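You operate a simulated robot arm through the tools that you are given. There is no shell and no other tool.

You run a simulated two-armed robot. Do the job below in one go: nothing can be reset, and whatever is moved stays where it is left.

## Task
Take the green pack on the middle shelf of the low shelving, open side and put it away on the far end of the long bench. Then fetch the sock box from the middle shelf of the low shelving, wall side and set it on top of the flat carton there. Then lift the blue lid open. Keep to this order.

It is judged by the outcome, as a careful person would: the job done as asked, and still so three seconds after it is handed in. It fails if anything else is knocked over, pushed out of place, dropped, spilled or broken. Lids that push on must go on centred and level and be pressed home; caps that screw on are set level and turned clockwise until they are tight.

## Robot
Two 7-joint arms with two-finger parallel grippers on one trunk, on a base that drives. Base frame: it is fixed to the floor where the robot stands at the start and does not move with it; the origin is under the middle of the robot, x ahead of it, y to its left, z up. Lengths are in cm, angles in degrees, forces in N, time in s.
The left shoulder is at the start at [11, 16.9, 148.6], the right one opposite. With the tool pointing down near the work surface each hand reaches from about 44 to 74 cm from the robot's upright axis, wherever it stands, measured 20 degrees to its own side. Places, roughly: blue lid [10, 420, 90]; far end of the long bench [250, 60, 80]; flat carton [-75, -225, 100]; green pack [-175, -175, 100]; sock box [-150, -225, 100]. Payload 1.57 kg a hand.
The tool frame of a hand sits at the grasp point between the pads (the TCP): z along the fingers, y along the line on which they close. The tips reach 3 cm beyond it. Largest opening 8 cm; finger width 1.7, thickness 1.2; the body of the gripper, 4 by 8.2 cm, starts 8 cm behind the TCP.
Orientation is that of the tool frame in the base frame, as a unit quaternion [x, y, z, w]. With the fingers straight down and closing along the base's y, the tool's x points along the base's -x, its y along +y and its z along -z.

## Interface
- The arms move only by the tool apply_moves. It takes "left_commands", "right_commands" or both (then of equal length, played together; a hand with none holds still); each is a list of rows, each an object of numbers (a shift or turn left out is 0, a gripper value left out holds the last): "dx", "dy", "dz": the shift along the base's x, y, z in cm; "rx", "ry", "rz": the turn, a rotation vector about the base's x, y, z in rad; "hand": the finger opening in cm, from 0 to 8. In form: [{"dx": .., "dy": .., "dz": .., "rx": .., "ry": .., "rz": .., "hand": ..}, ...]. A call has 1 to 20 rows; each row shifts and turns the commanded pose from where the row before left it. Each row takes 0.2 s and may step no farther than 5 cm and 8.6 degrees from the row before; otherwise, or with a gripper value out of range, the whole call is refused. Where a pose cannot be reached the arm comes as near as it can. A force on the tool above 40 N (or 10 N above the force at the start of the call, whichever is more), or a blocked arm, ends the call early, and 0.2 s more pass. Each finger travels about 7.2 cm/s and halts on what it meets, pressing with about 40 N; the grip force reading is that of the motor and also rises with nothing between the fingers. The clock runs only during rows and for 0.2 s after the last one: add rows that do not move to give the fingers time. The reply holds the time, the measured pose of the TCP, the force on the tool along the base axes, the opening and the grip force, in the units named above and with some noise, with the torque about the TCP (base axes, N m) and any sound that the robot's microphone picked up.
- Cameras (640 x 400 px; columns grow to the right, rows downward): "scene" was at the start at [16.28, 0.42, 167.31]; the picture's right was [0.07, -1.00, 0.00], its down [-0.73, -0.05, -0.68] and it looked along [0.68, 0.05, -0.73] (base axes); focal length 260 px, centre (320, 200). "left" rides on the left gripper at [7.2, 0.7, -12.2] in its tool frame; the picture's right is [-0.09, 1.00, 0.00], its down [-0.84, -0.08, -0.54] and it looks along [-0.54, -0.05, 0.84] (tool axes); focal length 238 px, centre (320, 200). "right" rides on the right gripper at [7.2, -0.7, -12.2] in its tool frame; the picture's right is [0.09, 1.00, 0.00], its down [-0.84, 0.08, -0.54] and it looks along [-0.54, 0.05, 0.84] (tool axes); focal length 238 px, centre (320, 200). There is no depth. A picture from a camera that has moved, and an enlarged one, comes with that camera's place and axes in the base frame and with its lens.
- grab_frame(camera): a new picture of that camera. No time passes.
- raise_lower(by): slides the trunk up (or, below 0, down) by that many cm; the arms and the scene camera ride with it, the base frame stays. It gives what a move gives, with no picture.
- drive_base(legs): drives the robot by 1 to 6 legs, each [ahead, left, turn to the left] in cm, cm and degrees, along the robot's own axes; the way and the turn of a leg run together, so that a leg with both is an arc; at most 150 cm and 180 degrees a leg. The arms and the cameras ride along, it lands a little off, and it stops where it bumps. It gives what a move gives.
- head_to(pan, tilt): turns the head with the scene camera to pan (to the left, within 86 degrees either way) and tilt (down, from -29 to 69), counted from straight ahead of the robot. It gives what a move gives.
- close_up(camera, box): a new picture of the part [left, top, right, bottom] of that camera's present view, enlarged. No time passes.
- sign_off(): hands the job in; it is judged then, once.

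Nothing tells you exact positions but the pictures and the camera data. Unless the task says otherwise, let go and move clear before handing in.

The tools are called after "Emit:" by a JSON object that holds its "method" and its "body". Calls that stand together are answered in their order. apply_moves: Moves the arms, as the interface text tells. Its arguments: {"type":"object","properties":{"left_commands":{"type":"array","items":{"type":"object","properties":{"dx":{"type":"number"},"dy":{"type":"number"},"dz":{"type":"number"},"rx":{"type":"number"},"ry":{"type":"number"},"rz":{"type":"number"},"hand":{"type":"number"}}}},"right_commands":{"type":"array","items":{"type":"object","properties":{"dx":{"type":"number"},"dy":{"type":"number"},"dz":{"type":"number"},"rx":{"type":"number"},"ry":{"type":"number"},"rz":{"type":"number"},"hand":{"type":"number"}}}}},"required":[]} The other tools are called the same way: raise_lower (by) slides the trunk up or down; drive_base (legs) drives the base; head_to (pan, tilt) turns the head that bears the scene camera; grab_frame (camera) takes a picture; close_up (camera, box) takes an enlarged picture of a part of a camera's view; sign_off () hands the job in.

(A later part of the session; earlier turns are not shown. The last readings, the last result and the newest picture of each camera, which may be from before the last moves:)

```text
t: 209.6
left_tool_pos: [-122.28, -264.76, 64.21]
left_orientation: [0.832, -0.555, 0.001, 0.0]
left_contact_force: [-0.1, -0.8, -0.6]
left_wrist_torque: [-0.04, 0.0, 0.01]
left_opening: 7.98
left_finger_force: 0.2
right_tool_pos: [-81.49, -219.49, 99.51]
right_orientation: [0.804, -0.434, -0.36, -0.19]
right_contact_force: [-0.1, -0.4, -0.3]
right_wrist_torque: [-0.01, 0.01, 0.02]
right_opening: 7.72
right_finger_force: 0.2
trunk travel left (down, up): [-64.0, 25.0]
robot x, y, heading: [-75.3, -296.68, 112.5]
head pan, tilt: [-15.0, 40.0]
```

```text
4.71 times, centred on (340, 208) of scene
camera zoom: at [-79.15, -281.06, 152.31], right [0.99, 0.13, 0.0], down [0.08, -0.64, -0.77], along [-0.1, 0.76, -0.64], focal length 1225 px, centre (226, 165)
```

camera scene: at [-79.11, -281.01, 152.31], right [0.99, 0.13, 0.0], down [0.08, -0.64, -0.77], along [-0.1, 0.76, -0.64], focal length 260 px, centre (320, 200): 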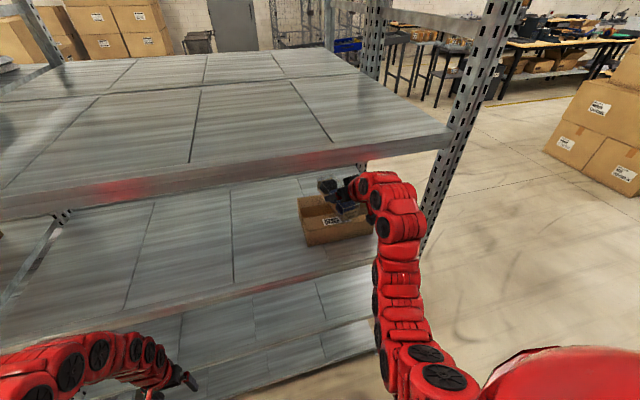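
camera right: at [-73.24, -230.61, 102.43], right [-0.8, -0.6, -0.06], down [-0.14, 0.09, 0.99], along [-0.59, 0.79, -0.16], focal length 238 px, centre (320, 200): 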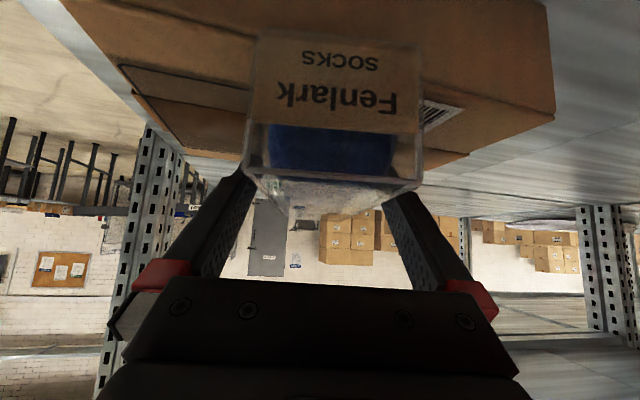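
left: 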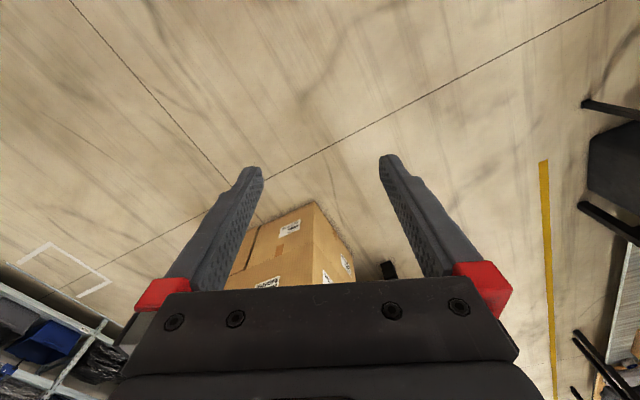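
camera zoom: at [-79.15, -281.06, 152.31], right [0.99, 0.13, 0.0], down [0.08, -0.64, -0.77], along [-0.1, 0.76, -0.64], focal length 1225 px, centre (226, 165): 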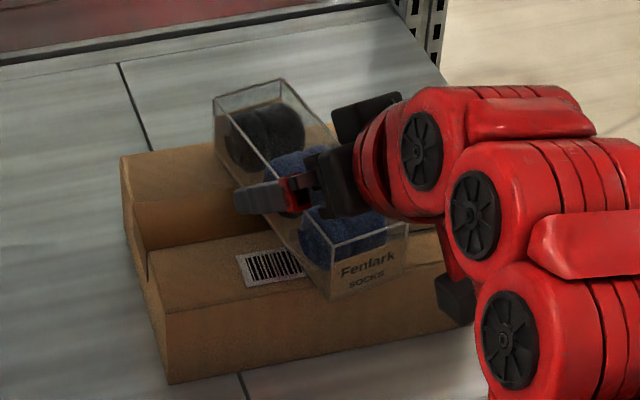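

The box stays put on the carton. I'll raise slightly and withdraw straight back along its axis.

Emit:
{"method": "apply_moves", "body": {"right_commands": [{"dz": 0.6}, {"dz": 0.6}, {"dx": 1.1, "dy": -1.67}, {"dx": 1.65, "dy": -2.5}, {"dx": 1.65, "dy": -2.5}, {"dx": 1.65, "dy": -2.5}, {"dx": 1.65, "dy": -2.5}, {}]}}

Emit:
{"method": "grab_frame", "body": {"camera": "scene"}}

Emit:
{"method": "grab_frame", "body": {"camera": "right"}}

```text
t: 211.4
left_tool_pos: [-122.27, -264.83, 64.22]
left_orientation: [0.831, -0.556, 0.002, 0.0]
left_contact_force: [-0.1, -0.5, 0.0]
left_wrist_torque: [0.02, -0.04, 0.0]
left_opening: 7.98
left_finger_force: 0.0
right_tool_pos: [-73.62, -231.28, 100.61]
right_orientation: [0.804, -0.433, -0.361, -0.191]
right_contact_force: [-0.6, 0.3, -0.4]
right_wrist_torque: [0.04, 0.01, 0.02]
right_opening: 7.71
right_finger_force: 0.0
trunk travel left (down, up): [-64.0, 25.0]
robot x, y, heading: [-75.13, -296.54, 112.8]
head pan, tilt: [-15.0, 40.0]
```

```text
taken
camera scene: at [-79.19, -281.02, 152.31], right [0.99, 0.13, 0.0], down [0.08, -0.64, -0.77], along [-0.1, 0.76, -0.64], focal length 260 px, centre (320, 200)
```

scene: 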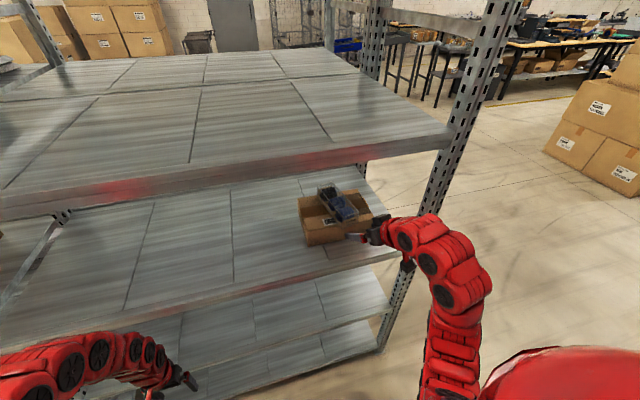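

```text
taken
camera right: at [-65.43, -242.35, 103.38], right [-0.8, -0.6, -0.06], down [-0.15, 0.09, 0.99], along [-0.59, 0.79, -0.16], focal length 238 px, centre (320, 200)
```

right: 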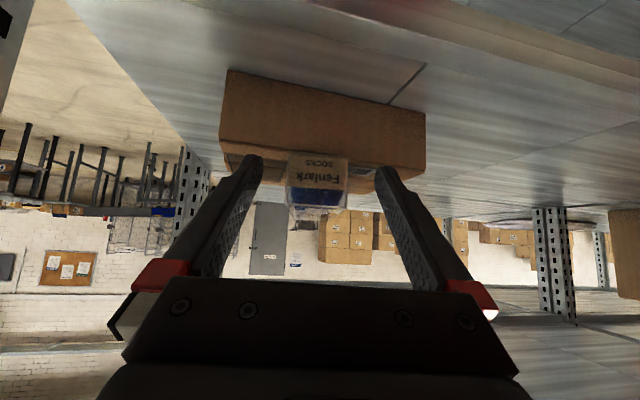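

The sock box sits level on the flat carton. I'll raise the trunk while lowering the hand so the arm can fold, then pull the hand fully out.

Emit:
{"method": "apply_moves", "body": {"right_commands": [{"dx": 0.6, "dy": -1.4, "dz": -2}, {"dx": 0.6, "dy": -1.4, "dz": -2}, {"dz": -2}, {}]}}

Emit:
{"method": "raise_lower", "body": {"by": 7}}

Emit:
{"method": "apply_moves", "body": {"right_commands": [{"dx": 0.8, "dy": -1.9, "dz": -2}, {"dx": 0.8, "dy": -1.9, "dz": -2}, {"dx": 0.8, "dy": -1.9, "dz": -2}, {}]}}

Emit:
{"method": "raise_lower", "body": {"by": 9}}

Emit:
{"method": "apply_moves", "body": {"right_commands": [{"dx": 0.8, "dy": -1.9, "dz": -2}, {"dx": 0.8, "dy": -1.9, "dz": -2}, {"dx": 0.8, "dy": -1.9, "dz": -2}, {}]}}

Emit:
{"method": "grab_frame", "body": {"camera": "scene"}}

```text
t: 212.4
left_tool_pos: [-122.29, -264.71, 64.4]
left_orientation: [0.831, -0.556, 0.001, 0.0]
left_contact_force: [0.9, 0.1, 0.1]
left_wrist_torque: [-0.03, 0.01, -0.02]
left_opening: 8.0
left_finger_force: 0.0
right_tool_pos: [-72.81, -234.07, 94.67]
right_orientation: [0.804, -0.434, -0.36, -0.19]
right_contact_force: [-0.2, -0.6, 0.5]
right_wrist_torque: [0.03, -0.02, -0.01]
right_opening: 7.72
right_finger_force: 0.1
trunk travel left (down, up): [-64.0, 25.0]
robot x, y, heading: [-75.14, -296.78, 112.5]
head pan, tilt: [-15.0, 40.0]
```

```text
t: 213.5
left_tool_pos: [-122.34, -264.77, 71.25]
left_orientation: [0.832, -0.555, 0.002, 0.0]
left_contact_force: [0.1, 0.1, -0.5]
left_wrist_torque: [-0.04, 0.04, -0.03]
left_opening: 7.99
left_finger_force: 0.1
right_tool_pos: [-72.75, -234.08, 101.75]
right_orientation: [0.804, -0.434, -0.359, -0.19]
right_contact_force: [-0.6, -0.1, 0.2]
right_wrist_torque: [0.0, 0.01, 0.02]
right_opening: 7.71
right_finger_force: 0.1
trunk travel left (down, up): [-71.0, 18.0]
robot x, y, heading: [-75.15, -297.04, 112.5]
head pan, tilt: [-15.0, 40.0]
```

```text
t: 214.5
left_tool_pos: [-122.25, -264.78, 71.19]
left_orientation: [0.832, -0.555, 0.001, 0.0]
left_contact_force: [0.5, -0.2, -0.4]
left_wrist_torque: [0.03, -0.02, 0.04]
left_opening: 7.98
left_finger_force: 0.0
right_tool_pos: [-70.12, -237.17, 95.57]
right_orientation: [0.804, -0.433, -0.362, -0.19]
right_contact_force: [-0.4, -0.6, -0.6]
right_wrist_torque: [0.0, -0.01, 0.01]
right_opening: 7.7
right_finger_force: 0.1
right hand out of reach, approached as far as the arm can: row 1, 2, 3
trunk travel left (down, up): [-71.0, 18.0]
robot x, y, heading: [-75.03, -296.9, 112.3]
head pan, tilt: [-15.0, 40.0]
```

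```text
t: 215.7
left_tool_pos: [-122.23, -264.76, 80.14]
left_orientation: [0.831, -0.556, 0.001, 0.0]
left_contact_force: [-0.6, 0.8, -0.6]
left_wrist_torque: [-0.02, 0.0, 0.01]
left_opening: 7.99
left_finger_force: 0.0
right_tool_pos: [-70.22, -237.19, 104.6]
right_orientation: [0.804, -0.433, -0.361, -0.19]
right_contact_force: [-0.6, 0.0, -0.1]
right_wrist_torque: [-0.02, 0.03, 0.0]
right_opening: 7.71
right_finger_force: 0.1
trunk travel left (down, up): [-80.0, 9.0]
robot x, y, heading: [-75.45, -296.78, 112.7]
head pan, tilt: [-15.0, 40.0]
```

```text
t: 216.7
left_tool_pos: [-122.32, -264.74, 80.25]
left_orientation: [0.831, -0.556, 0.002, 0.0]
left_contact_force: [-1.2, 0.9, 0.2]
left_wrist_torque: [-0.02, -0.01, -0.01]
left_opening: 8.02
left_finger_force: 0.2
right_tool_pos: [-67.51, -241.58, 99.13]
right_orientation: [0.804, -0.433, -0.362, -0.191]
right_contact_force: [0.4, 0.1, 0.0]
right_wrist_torque: [-0.01, -0.03, 0.02]
right_opening: 7.7
right_finger_force: 0.1
right hand out of reach, approached as far as the arm can: row 1, 2
trunk travel left (down, up): [-80.0, 9.0]
robot x, y, heading: [-75.36, -297.03, 112.5]
head pan, tilt: [-15.0, 40.0]
```

```text
taken
camera scene: at [-79.16, -280.98, 168.31], right [0.99, 0.13, 0.0], down [0.08, -0.64, -0.77], along [-0.1, 0.76, -0.64], focal length 260 px, centre (320, 200)
```

scene: 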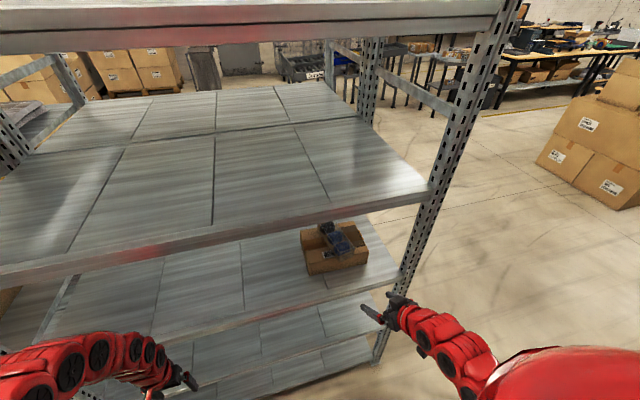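

The hand is out of the shelf. I'll check the sock box's final position before leaving.

Emit:
{"method": "close_up", "body": {"camera": "scene", "box": [280, 200, 390, 290]}}

Emit:
{"method": "drive_base", "body": {"legs": [[0, -60, 0]]}}

Emit:
{"method": "head_to", "body": {"pan": 40, "tilt": 35}}

Emit:
{"method": "grab_frame", "body": {"camera": "scene"}}

```text
4.44 times, centred on (335, 245) of scene
camera zoom: at [-79.16, -280.98, 168.31], right [0.99, 0.13, 0.0], down [0.08, -0.64, -0.77], along [-0.1, 0.76, -0.64], focal length 1157 px, centre (253, 0)
```

zoom: 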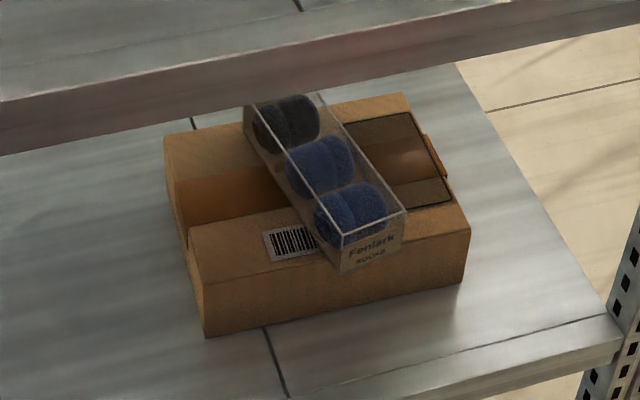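

```text
t: 220.1
left_tool_pos: [-67.56, -242.08, 80.21]
left_orientation: [0.83, -0.558, 0.001, 0.0]
left_contact_force: [-0.2, -0.5, 0.9]
left_wrist_torque: [-0.01, -0.01, 0.02]
left_opening: 8.02
left_finger_force: 0.0
right_tool_pos: [-12.81, -219.3, 99.01]
right_orientation: [0.802, -0.435, -0.361, -0.191]
right_contact_force: [0.8, 0.1, 0.0]
right_wrist_torque: [0.0, 0.0, 0.03]
right_opening: 7.69
right_finger_force: 0.0
trunk travel left (down, up): [-80.0, 9.0]
robot x, y, heading: [-20.77, -274.48, 112.2]
head pan, tilt: [-15.0, 40.0]
```

```text
t: 221.3
left_tool_pos: [-67.54, -242.18, 80.35]
left_orientation: [0.829, -0.559, 0.002, 0.0]
left_contact_force: [0.7, -0.1, 0.5]
left_wrist_torque: [0.02, 0.0, 0.02]
left_opening: 7.99
left_finger_force: 0.2
right_tool_pos: [-12.71, -219.39, 98.87]
right_orientation: [0.802, -0.437, -0.361, -0.191]
right_contact_force: [-0.8, -0.7, 0.3]
right_wrist_torque: [-0.04, 0.01, 0.0]
right_opening: 7.71
right_finger_force: 0.1
trunk travel left (down, up): [-80.0, 9.0]
robot x, y, heading: [-20.88, -274.24, 112.2]
head pan, tilt: [40.0, 35.0]
```

```text
taken
camera scene: at [-31.22, -263.0, 169.07], right [0.47, 0.88, 0.0], down [0.51, -0.27, -0.82], along [-0.72, 0.38, -0.57], focal length 260 px, centre (320, 200)
```

scene: 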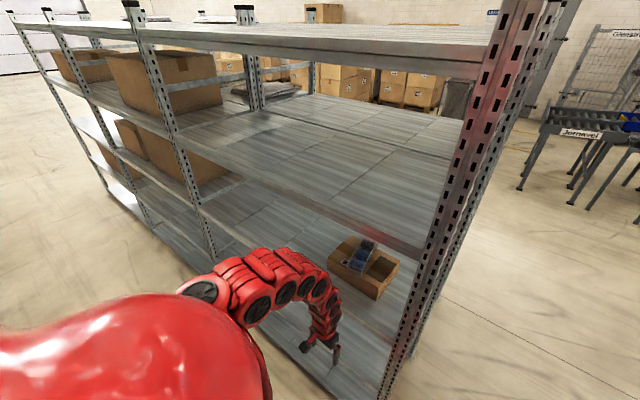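

The sock box sits on the carton as wanted. Next is the blue lid near [10, 420], so I'll leave this aisle and look at the route towards that side of the room.

Emit:
{"method": "drive_base", "body": {"legs": [[0, -140, 0], [100, 0, 0], [90, 0, 0]]}}

Emit:
{"method": "head_to", "body": {"pan": -20, "tilt": 20}}

Emit:
{"method": "grab_frame", "body": {"camera": "scene"}}

Emit:
{"method": "head_to", "body": {"pan": 25, "tilt": 20}}

Emit:
{"method": "grab_frame", "body": {"camera": "scene"}}

```text
t: 237.4
left_tool_pos: [-5.23, -11.98, 80.14]
left_orientation: [0.822, -0.57, 0.001, 0.0]
left_contact_force: [-0.1, -0.8, 0.6]
left_wrist_torque: [-0.01, -0.01, 0.0]
left_opening: 7.99
left_finger_force: 0.0
right_tool_pos: [50.35, 9.21, 99.01]
right_orientation: [0.796, -0.446, -0.359, -0.195]
right_contact_force: [-0.1, 1.1, 1.2]
right_wrist_torque: [0.01, 0.01, 0.0]
right_opening: 7.69
right_finger_force: 0.1
trunk travel left (down, up): [-80.0, 9.0]
robot x, y, heading: [40.7, -45.37, 110.9]
head pan, tilt: [40.0, 35.0]
```

```text
t: 238.7
left_tool_pos: [-5.21, -12.07, 80.14]
left_orientation: [0.822, -0.569, 0.002, -0.001]
left_contact_force: [-0.8, 0.0, -0.5]
left_wrist_torque: [-0.01, -0.01, 0.02]
left_opening: 8.02
left_finger_force: 0.0
right_tool_pos: [50.37, 9.39, 98.93]
right_orientation: [0.796, -0.447, -0.358, -0.196]
right_contact_force: [-0.4, -0.1, -0.2]
right_wrist_torque: [0.01, 0.01, 0.0]
right_opening: 7.7
right_finger_force: 0.1
trunk travel left (down, up): [-80.0, 9.0]
robot x, y, heading: [40.77, -45.55, 110.5]
head pan, tilt: [-20.0, 20.0]
```

```text
taken
camera scene: at [38.19, -28.86, 171.45], right [1.0, 0.01, 0.0], down [0.0, -0.34, -0.94], along [-0.01, 0.94, -0.34], focal length 260 px, centre (320, 200)
```

scene: 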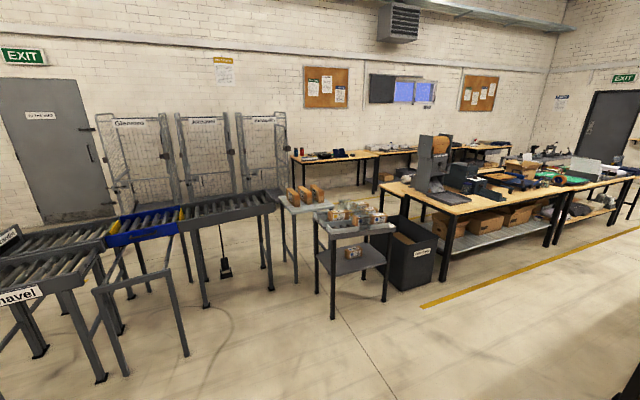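

```text
t: 239.8
left_tool_pos: [-5.2, -12.07, 80.24]
left_orientation: [0.823, -0.569, 0.0, 0.0]
left_contact_force: [1.1, -0.4, -0.2]
left_wrist_torque: [0.03, -0.02, -0.02]
left_opening: 8.02
left_finger_force: 0.0
right_tool_pos: [50.45, 9.33, 99.09]
right_orientation: [0.796, -0.446, -0.359, -0.196]
right_contact_force: [-0.1, -0.6, -0.3]
right_wrist_torque: [0.01, -0.01, -0.04]
right_opening: 7.71
right_finger_force: 0.1
trunk travel left (down, up): [-80.0, 9.0]
robot x, y, heading: [40.85, -45.28, 110.6]
head pan, tilt: [25.0, 20.0]
```

```text
taken
camera scene: at [31.65, -31.64, 171.46], right [0.7, 0.71, 0.0], down [0.24, -0.24, -0.94], along [-0.67, 0.66, -0.34], focal length 260 px, centre (320, 200)
```

scene: 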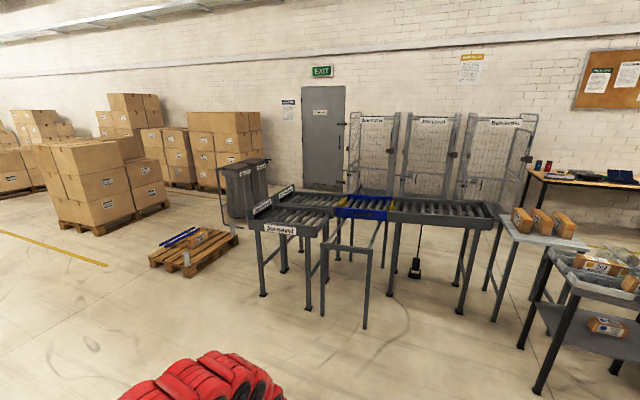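

The blue lid should be near the left end of the table along the far wall. I'll zoom in there.

Emit:
{"method": "head_to", "body": {"pan": -20, "tilt": 20}}

Emit:
{"method": "close_up", "body": {"camera": "scene", "box": [270, 120, 430, 220]}}

Emit:
{"method": "close_up", "body": {"camera": "scene", "box": [80, 150, 480, 350]}}

```text
t: 240.9
left_tool_pos: [-5.13, -12.11, 80.23]
left_orientation: [0.822, -0.569, 0.001, 0.001]
left_contact_force: [0.4, -1.0, -0.1]
left_wrist_torque: [0.03, 0.0, 0.03]
left_opening: 8.0
left_finger_force: 0.1
right_tool_pos: [50.38, 9.38, 98.9]
right_orientation: [0.796, -0.447, -0.358, -0.196]
right_contact_force: [0.4, 0.0, 0.5]
right_wrist_torque: [0.0, 0.03, 0.03]
right_opening: 7.71
right_finger_force: 0.1
trunk travel left (down, up): [-80.0, 9.0]
robot x, y, heading: [40.81, -45.65, 110.7]
head pan, tilt: [-20.0, 20.0]
```

```text
4.00 times, centred on (350, 170) of scene
camera zoom: at [38.19, -28.85, 171.46], right [1.0, 0.01, 0.0], down [0.0, -0.34, -0.94], along [-0.01, 0.94, -0.34], focal length 1041 px, centre (200, 320)
```

zoom: 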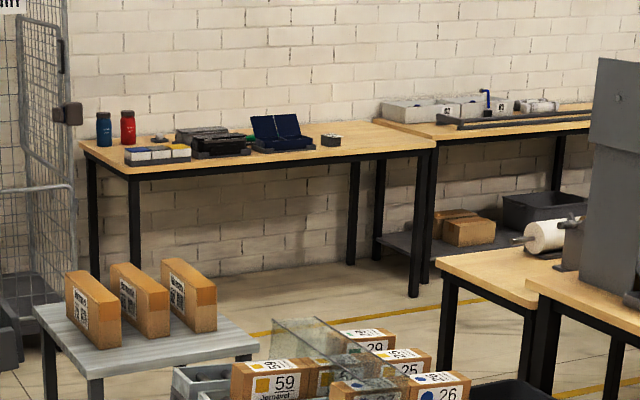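

```text
1.60 times, centred on (280, 250) of scene
camera zoom: at [38.19, -28.85, 171.46], right [1.0, 0.01, 0.0], down [0.0, -0.34, -0.94], along [-0.01, 0.94, -0.34], focal length 416 px, centre (384, 120)
```

zoom: 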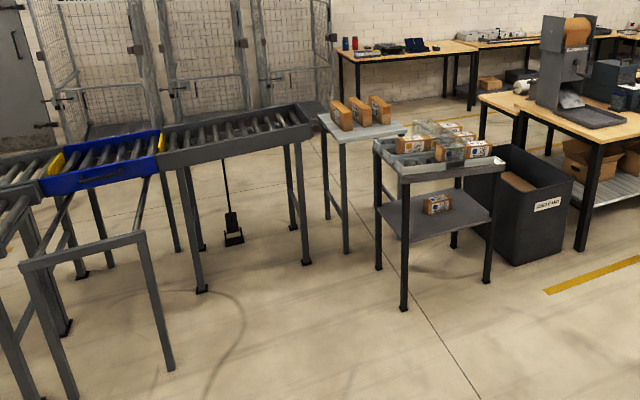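

The blue lid item is among small boxes on the left front of the far-wall table. A line of conveyor, carts and bins blocks the direct way, so I'll go around through the bench aisle and come back along the wall-side corridor.

Emit:
{"method": "drive_base", "body": {"legs": [[0, 0, -43], [103, 0, 0], [0, 0, -23.3], [107, 0, 0], [0, 0, -21.8]]}}

Emit:
{"method": "head_to", "body": {"pan": 0, "tilt": 15}}

Emit:
{"method": "grab_frame", "body": {"camera": "scene"}}

Emit:
{"method": "head_to", "body": {"pan": 55, "tilt": 20}}

Emit:
{"method": "grab_frame", "body": {"camera": "scene"}}

```text
t: 256.0
left_tool_pos: [197.11, 169.82, 80.29]
left_orientation: [-0.174, 0.985, -0.001, -0.001]
left_contact_force: [0.4, 0.3, 0.1]
left_wrist_torque: [0.01, -0.02, 0.01]
left_opening: 8.02
left_finger_force: 0.0
right_tool_pos: [217.93, 114.08, 99.0]
right_orientation: [-0.243, 0.88, 0.113, 0.392]
right_contact_force: [0.4, 0.0, -0.3]
right_wrist_torque: [0.0, -0.02, 0.03]
right_opening: 7.68
right_finger_force: 0.1
trunk travel left (down, up): [-80.0, 9.0]
robot x, y, heading: [163.25, 124.11, 19.7]
head pan, tilt: [-20.0, 20.0]
```

```text
t: 256.8
left_tool_pos: [197.1, 169.72, 80.37]
left_orientation: [-0.173, 0.985, -0.001, 0.0]
left_contact_force: [0.8, 0.4, -0.2]
left_wrist_torque: [0.03, 0.01, 0.0]
left_opening: 8.0
left_finger_force: 0.1
right_tool_pos: [217.88, 113.99, 99.06]
right_orientation: [-0.243, 0.88, 0.113, 0.392]
right_contact_force: [-0.8, -0.8, 0.7]
right_wrist_torque: [0.01, 0.01, 0.0]
right_opening: 7.7
right_finger_force: 0.0
trunk travel left (down, up): [-80.0, 9.0]
robot x, y, heading: [163.25, 124.03, 19.9]
head pan, tilt: [0.0, 15.0]
```

```text
taken
camera scene: at [179.71, 129.91, 172.27], right [0.34, -0.94, 0.0], down [-0.24, -0.09, -0.97], along [0.91, 0.33, -0.26], focal length 260 px, centre (320, 200)
```

scene: 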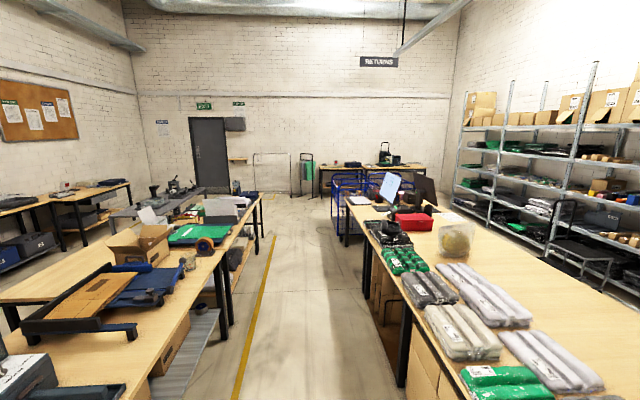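

```text
t: 258.0
left_tool_pos: [197.06, 169.74, 80.24]
left_orientation: [-0.174, 0.985, 0.0, -0.001]
left_contact_force: [-0.2, 0.5, -0.8]
left_wrist_torque: [0.03, -0.03, 0.0]
left_opening: 8.01
left_finger_force: 0.1
right_tool_pos: [217.79, 114.02, 98.94]
right_orientation: [-0.242, 0.88, 0.112, 0.393]
right_contact_force: [-0.6, -0.2, 0.6]
right_wrist_torque: [0.0, 0.01, 0.04]
right_opening: 7.69
right_finger_force: 0.1
trunk travel left (down, up): [-80.0, 9.0]
robot x, y, heading: [162.95, 124.06, 19.9]
head pan, tilt: [55.0, 20.0]
```

```text
taken
camera scene: at [173.36, 135.72, 171.46], right [0.97, -0.26, 0.0], down [-0.09, -0.33, -0.94], along [0.24, 0.91, -0.34], focal length 260 px, centre (320, 200)
```

scene: 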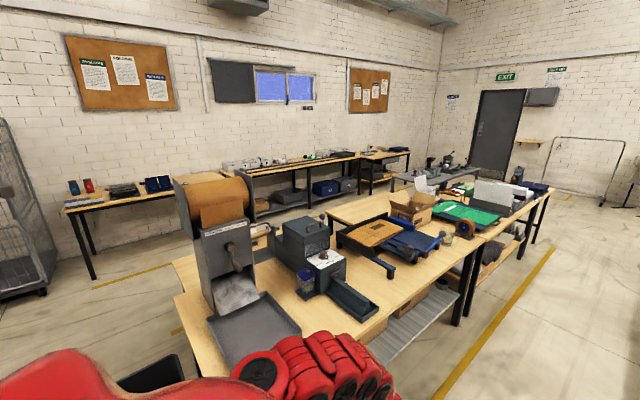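

I can see the corridor behind the island bench and the wall table with the small boxes. I'll zoom in on the table.

Emit:
{"method": "close_up", "body": {"camera": "scene", "box": [50, 160, 210, 260]}}

Emit:
{"method": "drive_base", "body": {"legs": [[0, 0, 2.5], [145, 0, 0], [145, 0, 0]]}}

Emit:
{"method": "grab_frame", "body": {"camera": "scene"}}

Emit:
{"method": "head_to", "body": {"pan": 0, "tilt": 20}}

Emit:
{"method": "grab_frame", "body": {"camera": "scene"}}

```text
4.00 times, centred on (130, 210) of scene
camera zoom: at [173.36, 135.72, 171.46], right [0.97, -0.26, 0.0], down [-0.09, -0.33, -0.94], along [0.24, 0.91, -0.34], focal length 1041 px, centre (1080, 160)
```

zoom: 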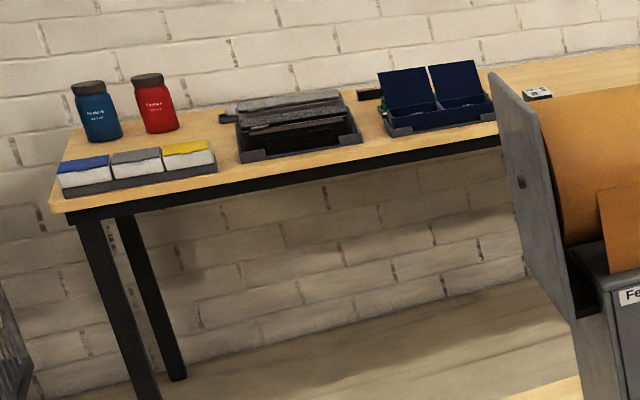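

```text
t: 272.6
left_tool_pos: [460.52, 292.49, 80.27]
left_orientation: [-0.216, 0.976, -0.001, -0.001]
left_contact_force: [0.2, -0.1, -0.1]
left_wrist_torque: [0.0, 0.03, 0.01]
left_opening: 8.0
left_finger_force: 0.0
right_tool_pos: [486.04, 238.68, 99.01]
right_orientation: [-0.28, 0.868, 0.13, 0.388]
right_contact_force: [-0.2, 0.0, -0.1]
right_wrist_torque: [0.01, 0.0, -0.01]
right_opening: 7.71
right_finger_force: 0.1
trunk travel left (down, up): [-80.0, 9.0]
robot x, y, heading: [430.65, 244.13, 24.9]
head pan, tilt: [55.0, 20.0]
```

```text
taken
camera scene: at [439.74, 256.57, 171.46], right [0.98, -0.18, 0.0], down [-0.06, -0.34, -0.94], along [0.17, 0.92, -0.34], focal length 260 px, centre (320, 200)
```

scene: 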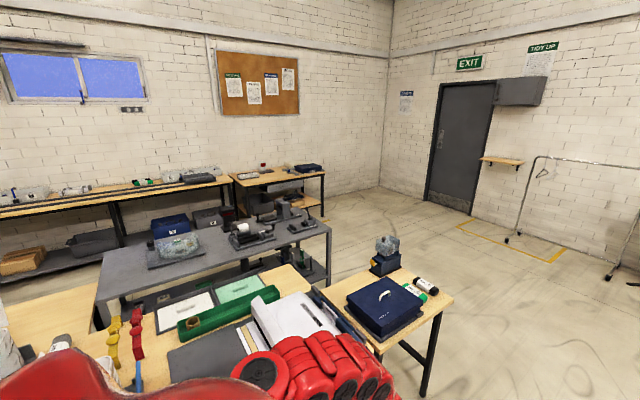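

```text
t: 273.8
left_tool_pos: [460.5, 292.41, 80.3]
left_orientation: [-0.216, 0.976, -0.002, -0.001]
left_contact_force: [0.5, -0.1, 0.2]
left_wrist_torque: [-0.02, -0.01, 0.03]
left_opening: 8.0
left_finger_force: 0.1
right_tool_pos: [485.93, 238.73, 99.0]
right_orientation: [-0.279, 0.869, 0.129, 0.387]
right_contact_force: [-0.2, 0.3, 0.4]
right_wrist_torque: [0.03, -0.03, 0.01]
right_opening: 7.7
right_finger_force: 0.0
trunk travel left (down, up): [-80.0, 9.0]
robot x, y, heading: [430.58, 243.92, 25.0]
head pan, tilt: [0.0, 20.0]
```

```text
taken
camera scene: at [446.56, 251.32, 171.45], right [0.42, -0.91, 0.0], down [-0.31, -0.14, -0.94], along [0.85, 0.39, -0.34], focal length 260 px, centre (320, 200)
```

scene: 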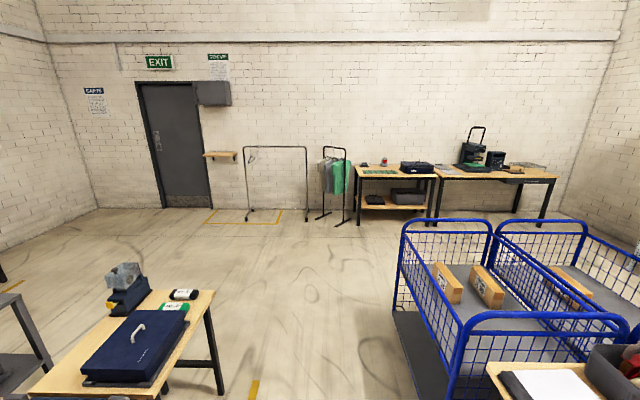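

The target is a small tray with three containers, and the left one has the blue hinged lid. I'll tuck the left hand inward, then round the far end of the island bench.

Emit:
{"method": "apply_moves", "body": {"left_commands": [{"dx": 1.6, "dy": -3.4}, {"dx": 1.6, "dy": -3.4}, {"dx": 1.0, "dy": -2.0}]}}

Emit:
{"method": "drive_base", "body": {"legs": [[0, 0, -2.4], [110, 0, 0], [110, 0, 0]]}}

Emit:
{"method": "head_to", "body": {"pan": 75, "tilt": 25}}

Emit:
{"method": "grab_frame", "body": {"camera": "scene"}}

```text
t: 274.6
left_tool_pos: [465.8, 284.58, 79.25]
left_orientation: [-0.217, 0.976, -0.001, -0.002]
left_contact_force: [0.1, 0.4, 0.3]
left_wrist_torque: [0.02, 0.0, -0.02]
left_opening: 8.01
left_finger_force: 0.1
left hand out of reach, approached as far as the arm can: row 1, 2
right_tool_pos: [485.97, 238.72, 99.0]
right_orientation: [-0.279, 0.869, 0.129, 0.388]
right_contact_force: [0.3, -0.2, 0.3]
right_wrist_torque: [-0.02, -0.03, -0.01]
right_opening: 7.7
right_finger_force: 0.0
trunk travel left (down, up): [-80.0, 9.0]
robot x, y, heading: [430.36, 244.13, 24.8]
head pan, tilt: [0.0, 20.0]
```

```text
t: 285.8
left_tool_pos: [666.03, 370.52, 79.35]
left_orientation: [-0.203, 0.979, -0.002, -0.001]
left_contact_force: [-0.4, -0.4, -0.1]
left_wrist_torque: [-0.01, 0.0, 0.03]
left_opening: 7.99
left_finger_force: 0.1
right_tool_pos: [685.04, 323.88, 98.89]
right_orientation: [-0.269, 0.872, 0.125, 0.389]
right_contact_force: [0.1, 0.6, -0.6]
right_wrist_torque: [-0.03, 0.02, -0.01]
right_opening: 7.68
right_finger_force: 0.1
trunk travel left (down, up): [-80.0, 9.0]
robot x, y, heading: [629.6, 330.72, 23.2]
head pan, tilt: [0.0, 20.0]
```

```text
t: 287.2
left_tool_pos: [666.0, 370.34, 79.22]
left_orientation: [-0.202, 0.979, -0.001, -0.001]
left_contact_force: [-0.9, 0.5, -0.1]
left_wrist_torque: [-0.05, -0.01, 0.02]
left_opening: 8.01
left_finger_force: 0.1
right_tool_pos: [685.04, 323.89, 98.91]
right_orientation: [-0.268, 0.872, 0.124, 0.39]
right_contact_force: [-0.2, -0.4, -0.7]
right_wrist_torque: [0.02, 0.03, -0.01]
right_opening: 7.7
right_finger_force: 0.0
trunk travel left (down, up): [-80.0, 9.0]
robot x, y, heading: [629.38, 330.79, 23.3]
head pan, tilt: [75.0, 25.0]
```

```text
taken
camera scene: at [636.09, 343.04, 170.65], right [0.99, 0.14, 0.0], down [0.06, -0.42, -0.91], along [-0.13, 0.9, -0.42], focal length 260 px, centre (320, 200)
```

scene: 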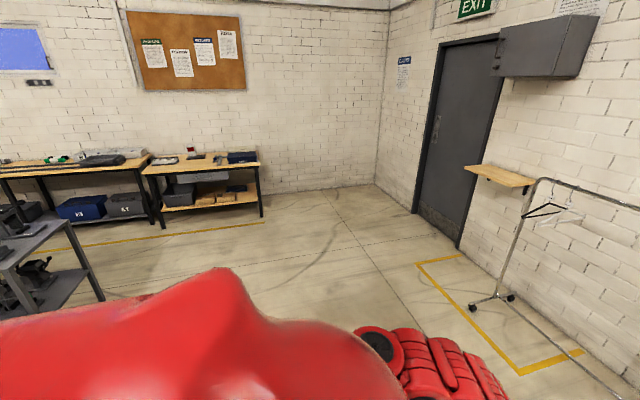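

The corridor between the vise table and the wall tables is about 115 cm wide. I'll turn towards the wall, advance, turn to face back down the corridor and line up in its middle.

Emit:
{"method": "drive_base", "body": {"legs": [[0, 0, 89.5], [100, 0, 0], [92, 0, 0], [0, 0, 90]]}}

Emit:
{"method": "head_to", "body": {"pan": 0, "tilt": 25}}

Emit:
{"method": "grab_frame", "body": {"camera": "scene"}}

```text
t: 304.4
left_tool_pos: [514.57, 462.87, 79.33]
left_orientation: [0.976, 0.217, 0.001, -0.001]
left_contact_force: [-0.6, 0.2, -0.5]
left_wrist_torque: [-0.04, 0.0, 0.0]
left_opening: 7.99
left_finger_force: 0.1
right_tool_pos: [494.2, 508.66, 99.04]
right_orientation: [0.868, 0.281, -0.387, 0.13]
right_contact_force: [0.6, -0.1, -0.1]
right_wrist_torque: [-0.02, 0.04, 0.02]
right_opening: 7.69
right_finger_force: 0.0
trunk travel left (down, up): [-80.0, 9.0]
robot x, y, heading: [549.58, 503.29, -155.2]
head pan, tilt: [75.0, 25.0]
```

```text
t: 305.9
left_tool_pos: [514.49, 462.88, 79.24]
left_orientation: [0.976, 0.218, 0.001, -0.001]
left_contact_force: [-0.7, 0.1, -0.7]
left_wrist_torque: [-0.03, -0.02, 0.0]
left_opening: 8.0
left_finger_force: 0.0
right_tool_pos: [494.15, 508.6, 99.05]
right_orientation: [0.868, 0.282, -0.387, 0.131]
right_contact_force: [-0.2, -0.5, 0.1]
right_wrist_torque: [0.01, 0.0, -0.01]
right_opening: 7.72
right_finger_force: 0.0
trunk travel left (down, up): [-80.0, 9.0]
robot x, y, heading: [549.46, 503.19, -155.2]
head pan, tilt: [0.0, 25.0]
```

```text
taken
camera scene: at [534.33, 495.97, 170.65], right [-0.42, 0.91, 0.0], down [0.38, 0.18, -0.91], along [-0.82, -0.38, -0.42], focal length 260 px, centre (320, 200)
```

scene: 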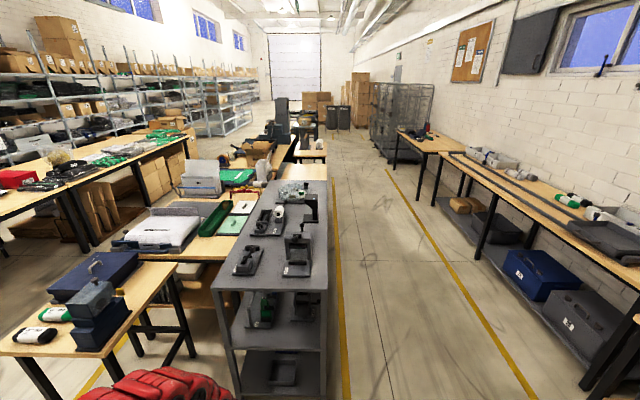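

The corridor runs straight between the yellow lines and is clear. I'll move to its centre and drive along it.

Emit:
{"method": "drive_base", "body": {"legs": [[0, 0, -2.2], [0, -68, 0], [140, 0, 0], [140, 0, 0]]}}

Emit:
{"method": "grab_frame", "body": {"camera": "scene"}}

```text
t: 323.0
left_tool_pos: [230.08, 427.68, 79.29]
left_orientation: [0.983, 0.183, 0.002, -0.001]
left_contact_force: [0.9, 0.1, -0.7]
left_wrist_torque: [0.0, -0.02, 0.0]
left_opening: 8.01
left_finger_force: 0.1
right_tool_pos: [212.98, 474.76, 99.13]
right_orientation: [0.878, 0.25, -0.392, 0.116]
right_contact_force: [0.5, 0.8, -0.3]
right_wrist_torque: [0.03, -0.01, 0.02]
right_opening: 7.72
right_finger_force: 0.0
trunk travel left (down, up): [-80.0, 9.0]
robot x, y, heading: [268.35, 465.72, -158.9]
head pan, tilt: [0.0, 25.0]
```

```text
taken
camera scene: at [252.17, 459.38, 170.65], right [-0.36, 0.93, 0.0], down [0.39, 0.15, -0.91], along [-0.85, -0.33, -0.42], focal length 260 px, centre (320, 200)
```

scene: 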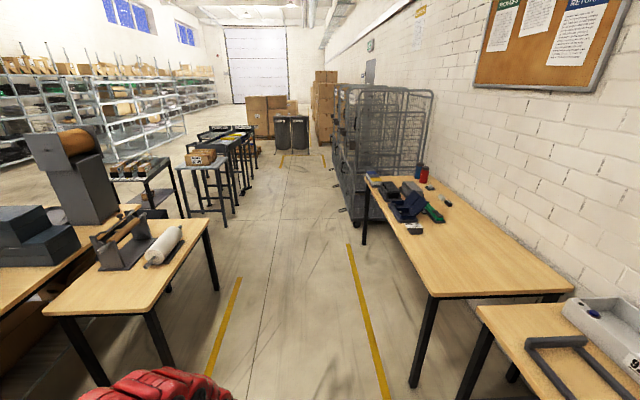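

The wall table with the tray is ahead on the right. I'll continue until nearly abreast of it.

Emit:
{"method": "drive_base", "body": {"legs": [[0, 0, 1.5], [140, 0, 0]]}}

Emit:
{"method": "head_to", "body": {"pan": -40, "tilt": 30}}

Emit:
{"method": "grab_frame", "body": {"camera": "scene"}}

Emit:
{"method": "close_up", "body": {"camera": "scene", "box": [200, 120, 440, 270]}}

```text
t: 330.4
left_tool_pos: [100.83, 371.64, 79.24]
left_orientation: [0.98, 0.201, 0.002, -0.001]
left_contact_force: [-0.1, 0.8, 0.0]
left_wrist_torque: [0.01, 0.0, -0.01]
left_opening: 8.0
left_finger_force: 0.1
right_tool_pos: [82.12, 418.04, 99.07]
right_orientation: [0.873, 0.266, -0.39, 0.123]
right_contact_force: [0.1, -0.7, 0.7]
right_wrist_torque: [0.01, 0.0, 0.0]
right_opening: 7.69
right_finger_force: 0.1
trunk travel left (down, up): [-80.0, 9.0]
robot x, y, heading: [137.52, 411.09, -157.0]
head pan, tilt: [0.0, 25.0]
```

```text
t: 331.5
left_tool_pos: [100.85, 371.63, 79.32]
left_orientation: [0.98, 0.2, 0.001, -0.002]
left_contact_force: [0.5, 0.1, 0.2]
left_wrist_torque: [-0.01, 0.01, -0.02]
left_opening: 7.96
left_finger_force: 0.0
right_tool_pos: [82.13, 418.05, 98.92]
right_orientation: [0.873, 0.266, -0.39, 0.123]
right_contact_force: [-0.4, -0.1, 0.1]
right_wrist_torque: [-0.03, 0.01, -0.01]
right_opening: 7.71
right_finger_force: 0.0
trunk travel left (down, up): [-80.0, 9.0]
robot x, y, heading: [137.5, 410.84, -157.2]
head pan, tilt: [-40.0, 30.0]
```

```text
taken
camera scene: at [121.66, 410.27, 169.85], right [0.29, 0.96, 0.0], down [0.48, -0.15, -0.87], along [-0.83, 0.25, -0.5], focal length 260 px, centre (320, 200)
```

scene: 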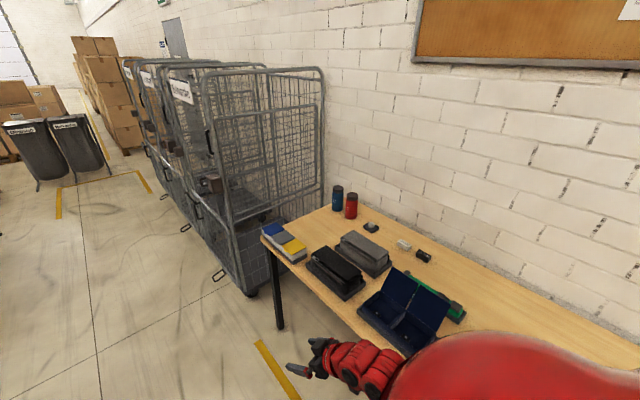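

```text
2.67 times, centred on (320, 195) of scene
camera zoom: at [121.66, 410.27, 169.85], right [0.29, 0.96, 0.0], down [0.48, -0.15, -0.87], along [-0.83, 0.25, -0.5], focal length 694 px, centre (320, 213)
```

zoom: 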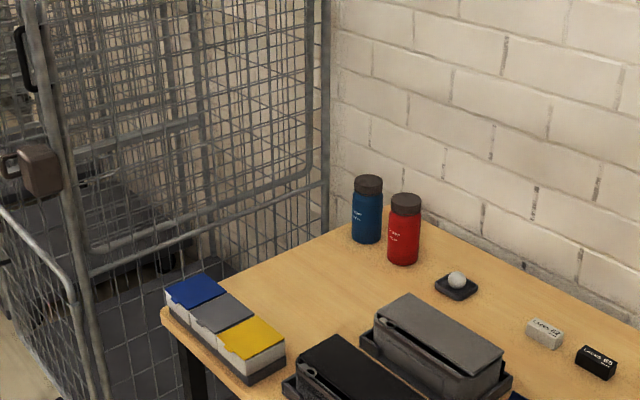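

The tray with blue, grey and yellow lids is at the front-left corner of this table. I'll move abreast of it, a bit further out, and turn to face the wall.

Emit:
{"method": "drive_base", "body": {"legs": [[95, 18, 0], [0, 0, -90]]}}

Emit:
{"method": "head_to", "body": {"pan": 15, "tilt": 40}}

Emit:
{"method": "grab_frame", "body": {"camera": "scene"}}

Emit:
{"method": "close_up", "body": {"camera": "scene", "box": [240, 130, 400, 230]}}

```text
t: 340.6
left_tool_pos: [20.05, 397.2, 79.28]
left_orientation: [0.81, -0.587, 0.002, 0.001]
left_contact_force: [0.2, -0.7, 0.7]
left_wrist_torque: [-0.01, 0.05, -0.03]
left_opening: 8.0
left_finger_force: 0.2
right_tool_pos: [67.95, 411.78, 99.05]
right_orientation: [0.786, -0.464, -0.354, -0.203]
right_contact_force: [-0.8, 0.4, 0.3]
right_wrist_torque: [-0.03, 0.0, -0.03]
right_opening: 7.69
right_finger_force: 0.0
trunk travel left (down, up): [-80.0, 9.0]
robot x, y, heading: [56.07, 357.5, 107.8]
head pan, tilt: [-40.0, 30.0]
```

```text
t: 341.8
left_tool_pos: [20.03, 397.16, 79.31]
left_orientation: [0.81, -0.587, 0.002, -0.001]
left_contact_force: [0.4, -0.6, 0.7]
left_wrist_torque: [-0.01, 0.01, -0.01]
left_opening: 7.98
left_finger_force: 0.1
right_tool_pos: [68.05, 411.74, 98.97]
right_orientation: [0.786, -0.464, -0.354, -0.204]
right_contact_force: [-0.2, -0.2, 0.5]
right_wrist_torque: [0.0, -0.01, -0.01]
right_opening: 7.66
right_finger_force: 0.0
trunk travel left (down, up): [-80.0, 9.0]
robot x, y, heading: [55.86, 357.09, 108.1]
head pan, tilt: [15.0, 40.0]
```

```text
taken
camera scene: at [49.19, 371.95, 168.32], right [0.84, 0.54, 0.0], down [0.35, -0.54, -0.77], along [-0.42, 0.64, -0.64], focal length 260 px, centre (320, 200)
```

scene: 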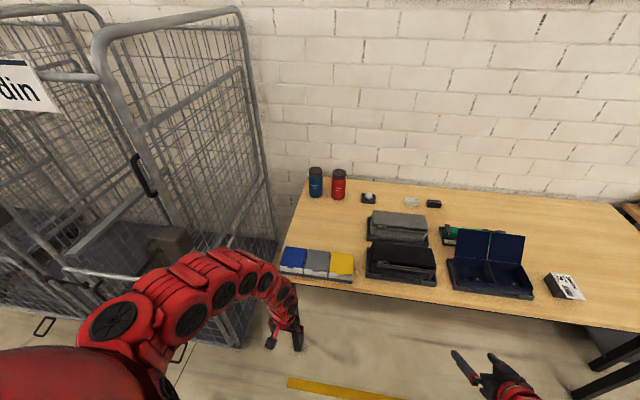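

```text
4.00 times, centred on (320, 180) of scene
camera zoom: at [49.19, 371.95, 168.32], right [0.84, 0.54, 0.0], down [0.35, -0.54, -0.77], along [-0.42, 0.64, -0.64], focal length 1041 px, centre (320, 280)
```

zoom: 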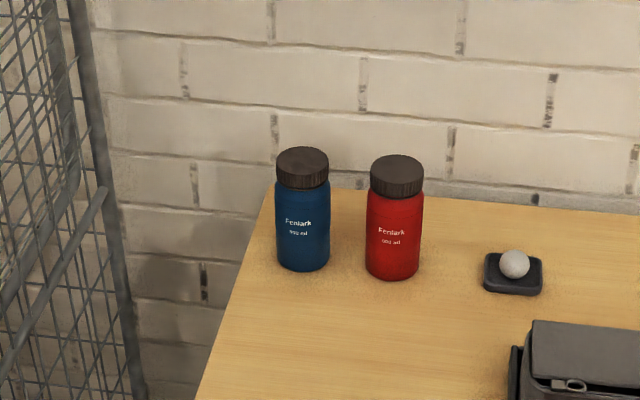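

I'm facing the table. I'll zoom in on the tray with the three lids.

Emit:
{"method": "close_up", "body": {"camera": "scene", "box": [270, 235, 370, 295]}}

Emit:
{"method": "grab_frame", "body": {"camera": "left"}}

```text
6.40 times, centred on (320, 265) of scene
camera zoom: at [49.19, 371.95, 168.32], right [0.84, 0.54, 0.0], down [0.35, -0.54, -0.77], along [-0.42, 0.64, -0.64], focal length 1666 px, centre (320, -216)
```

zoom: 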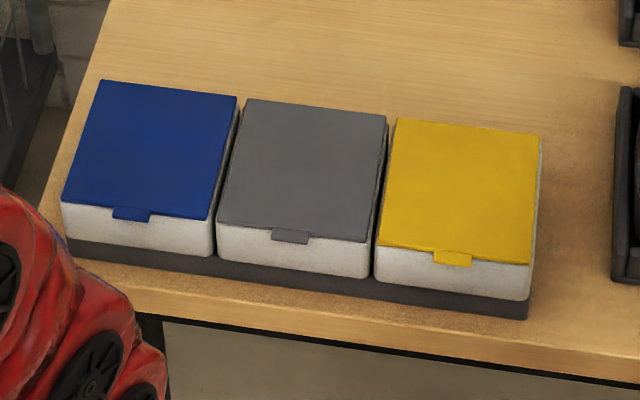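

```text
taken
camera left: at [21.56, 390.09, 91.45], right [-0.97, -0.22, 0.0], down [-0.19, 0.82, 0.54], along [-0.12, 0.53, -0.84], focal length 238 px, centre (320, 200)
```

left: 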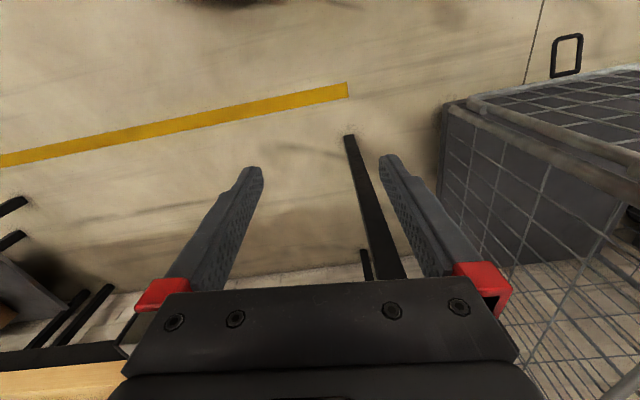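

Each lid is hinged at the back and has a small tab at the front centre, with the blue tab at about [6, 416.5, 84]. I'll position the robot so the right hand is straight in front of that tab.

Emit:
{"method": "drive_base", "body": {"legs": [[0, 0, 4.6], [-8, 0, 0], [0, 50, 0]]}}

Emit:
{"method": "head_to", "body": {"pan": -15, "tilt": 40}}

Emit:
{"method": "grab_frame", "body": {"camera": "scene"}}

```text
t: 345.9
left_tool_pos: [-25.66, 367.92, 79.15]
left_orientation: [0.832, -0.555, 0.002, 0.001]
left_contact_force: [-0.5, -0.6, 0.6]
left_wrist_torque: [0.01, 0.02, 0.01]
left_opening: 8.02
left_finger_force: 0.0
right_tool_pos: [21.12, 386.14, 99.05]
right_orientation: [0.803, -0.434, -0.361, -0.19]
right_contact_force: [-1.0, -0.1, -0.8]
right_wrist_torque: [0.03, 0.01, 0.0]
right_opening: 7.69
right_finger_force: 0.1
trunk travel left (down, up): [-80.0, 9.0]
robot x, y, heading: [13.13, 330.75, 112.6]
head pan, tilt: [15.0, 40.0]
```

```text
t: 346.8
left_tool_pos: [-25.64, 367.91, 79.3]
left_orientation: [0.831, -0.556, 0.001, 0.0]
left_contact_force: [-0.5, 0.7, 0.6]
left_wrist_torque: [0.0, 0.01, -0.02]
left_opening: 7.99
left_finger_force: 0.2
right_tool_pos: [21.2, 386.13, 99.0]
right_orientation: [0.803, -0.433, -0.362, -0.19]
right_contact_force: [1.2, 0.0, -0.1]
right_wrist_torque: [0.01, -0.01, -0.01]
right_opening: 7.71
right_finger_force: 0.1
trunk travel left (down, up): [-80.0, 9.0]
robot x, y, heading: [13.42, 331.09, 112.5]
head pan, tilt: [-15.0, 40.0]
```

```text
taken
camera scene: at [9.52, 346.65, 168.31], right [0.99, 0.13, 0.0], down [0.08, -0.64, -0.77], along [-0.1, 0.76, -0.64], focal length 260 px, centre (320, 200)
```

scene: 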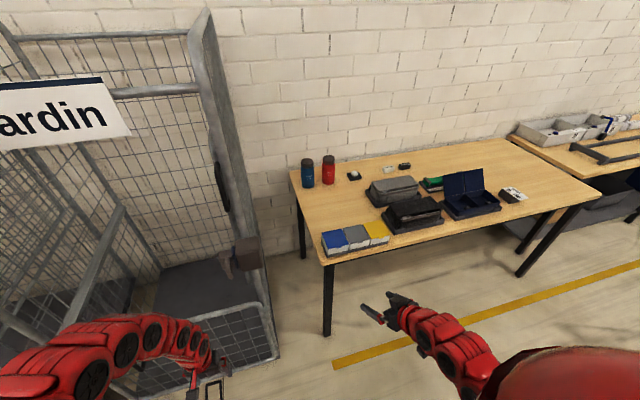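

I'm in position. I'll zoom in to triangulate the tab precisely.

Emit:
{"method": "close_up", "body": {"camera": "scene", "box": [305, 215, 405, 275]}}

Emit:
{"method": "grab_frame", "body": {"camera": "right"}}

```text
6.40 times, centred on (355, 245) of scene
camera zoom: at [9.52, 346.65, 168.31], right [0.99, 0.13, 0.0], down [0.08, -0.64, -0.77], along [-0.1, 0.76, -0.64], focal length 1666 px, centre (96, -88)
```

zoom: 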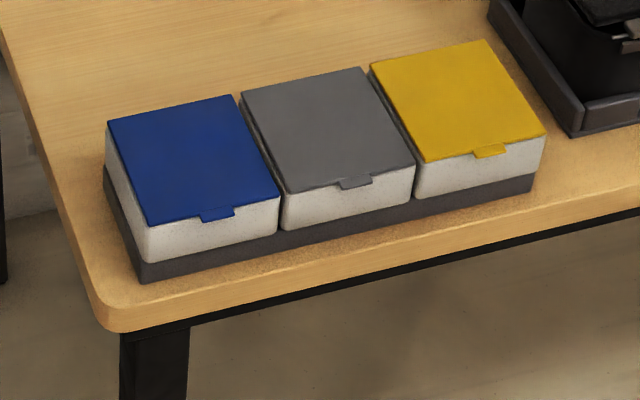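

```text
taken
camera right: at [29.4, 375.0, 101.82], right [-0.8, -0.6, -0.06], down [-0.14, 0.09, 0.99], along [-0.59, 0.79, -0.16], focal length 238 px, centre (320, 200)
```

right: 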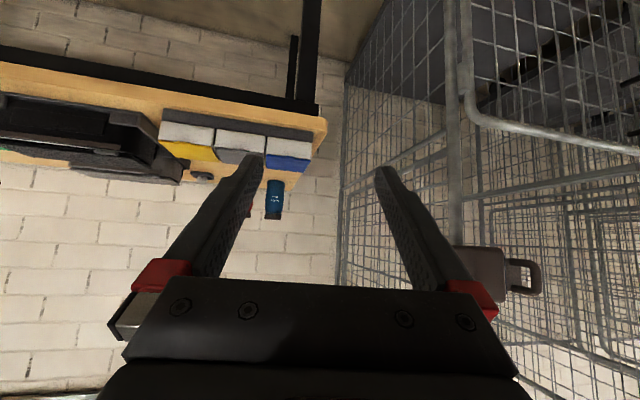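

The tab is at [8.2, 414.4, 87.2] and the hinge line is near [4.5, 423.4]; the lid is about 8.7 × 9.2 cm. I'll lower the trunk and bring the right hand level, with closed fingers pointing forward, to hook under the tab.

Emit:
{"method": "raise_lower", "body": {"by": -25}}

Emit:
{"method": "apply_moves", "body": {"right_commands": [{"dz": 2, "dx": -1.0, "dy": 2.2, "rz": -0.105, "hand": 0}, {"dz": 2, "dx": -1.0, "dy": 2.2, "rz": -0.105}, {"dz": 1.5, "dx": -1.0, "dy": 2.2, "rx": 0.113, "ry": 0.046}, {"dz": 1.5, "dx": -1.0, "dy": 2.2, "rx": 0.113, "ry": 0.046}, {"dz": 1.5, "dx": -1.0, "dy": 2.2, "rx": 0.113, "ry": 0.046}, {"dz": 1.5, "dx": -1.0, "dy": 2.2, "rx": 0.113, "ry": 0.046}, {"dz": 1, "dx": -1.0, "dy": 1.5, "rx": 0.113, "ry": 0.046}, {"dz": 0, "dx": -1.0, "dy": 1.5, "rx": 0.113, "ry": 0.046}, {}]}}

Emit:
{"method": "grab_frame", "body": {"camera": "scene"}}

Emit:
{"method": "grab_frame", "body": {"camera": "right"}}

```text
t: 349.4
left_tool_pos: [-25.62, 367.81, 54.32]
left_orientation: [0.831, -0.556, 0.002, 0.0]
left_contact_force: [0.8, -0.4, 0.6]
left_wrist_torque: [0.02, 0.01, 0.03]
left_opening: 8.0
left_finger_force: 0.0
right_tool_pos: [21.18, 386.06, 74.06]
right_orientation: [0.803, -0.435, -0.361, -0.191]
right_contact_force: [-0.3, -0.1, -0.4]
right_wrist_torque: [-0.01, 0.01, 0.02]
right_opening: 7.69
right_finger_force: 0.0
trunk travel left (down, up): [-55.0, 34.0]
robot x, y, heading: [13.27, 330.44, 112.4]
head pan, tilt: [-15.0, 40.0]
```

```text
t: 351.4
left_tool_pos: [-25.58, 367.96, 54.27]
left_orientation: [0.831, -0.556, 0.002, 0.0]
left_contact_force: [0.8, 0.5, 0.4]
left_wrist_torque: [0.01, 0.0, -0.04]
left_opening: 8.0
left_finger_force: 0.0
right_tool_pos: [14.25, 402.69, 83.88]
right_orientation: [-0.582, 0.399, 0.59, 0.393]
right_contact_force: [-0.2, -0.5, 0.6]
right_wrist_torque: [0.0, 0.0, 0.03]
right_opening: 0.0
right_finger_force: 21.2
right hand out of reach, approached as far as the arm can: row 1, 2
trunk travel left (down, up): [-55.0, 34.0]
robot x, y, heading: [13.22, 330.92, 112.5]
head pan, tilt: [-15.0, 40.0]
```

```text
taken
camera scene: at [9.51, 346.6, 143.32], right [0.99, 0.13, 0.0], down [0.08, -0.64, -0.77], along [-0.1, 0.76, -0.64], focal length 260 px, centre (320, 200)
```

scene: 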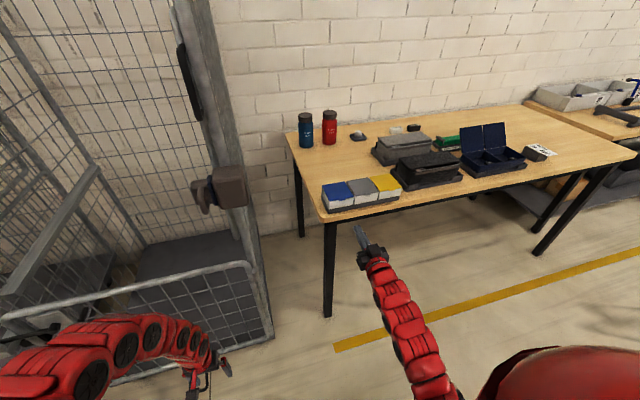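

```text
taken
camera right: at [19.32, 391.75, 76.68], right [-0.92, -0.37, -0.08], down [0.14, -0.53, 0.84], along [-0.35, 0.76, 0.54], focal length 238 px, centre (320, 200)
```

right: 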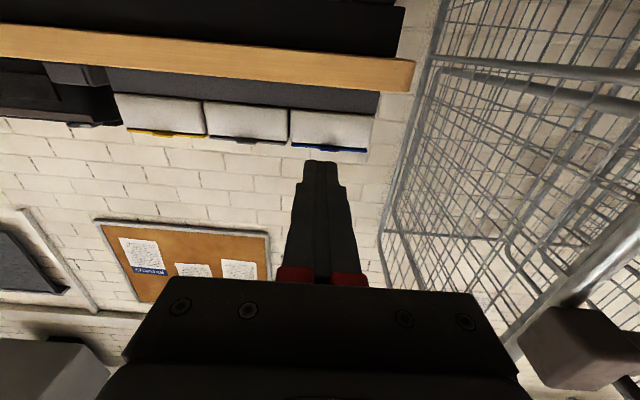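

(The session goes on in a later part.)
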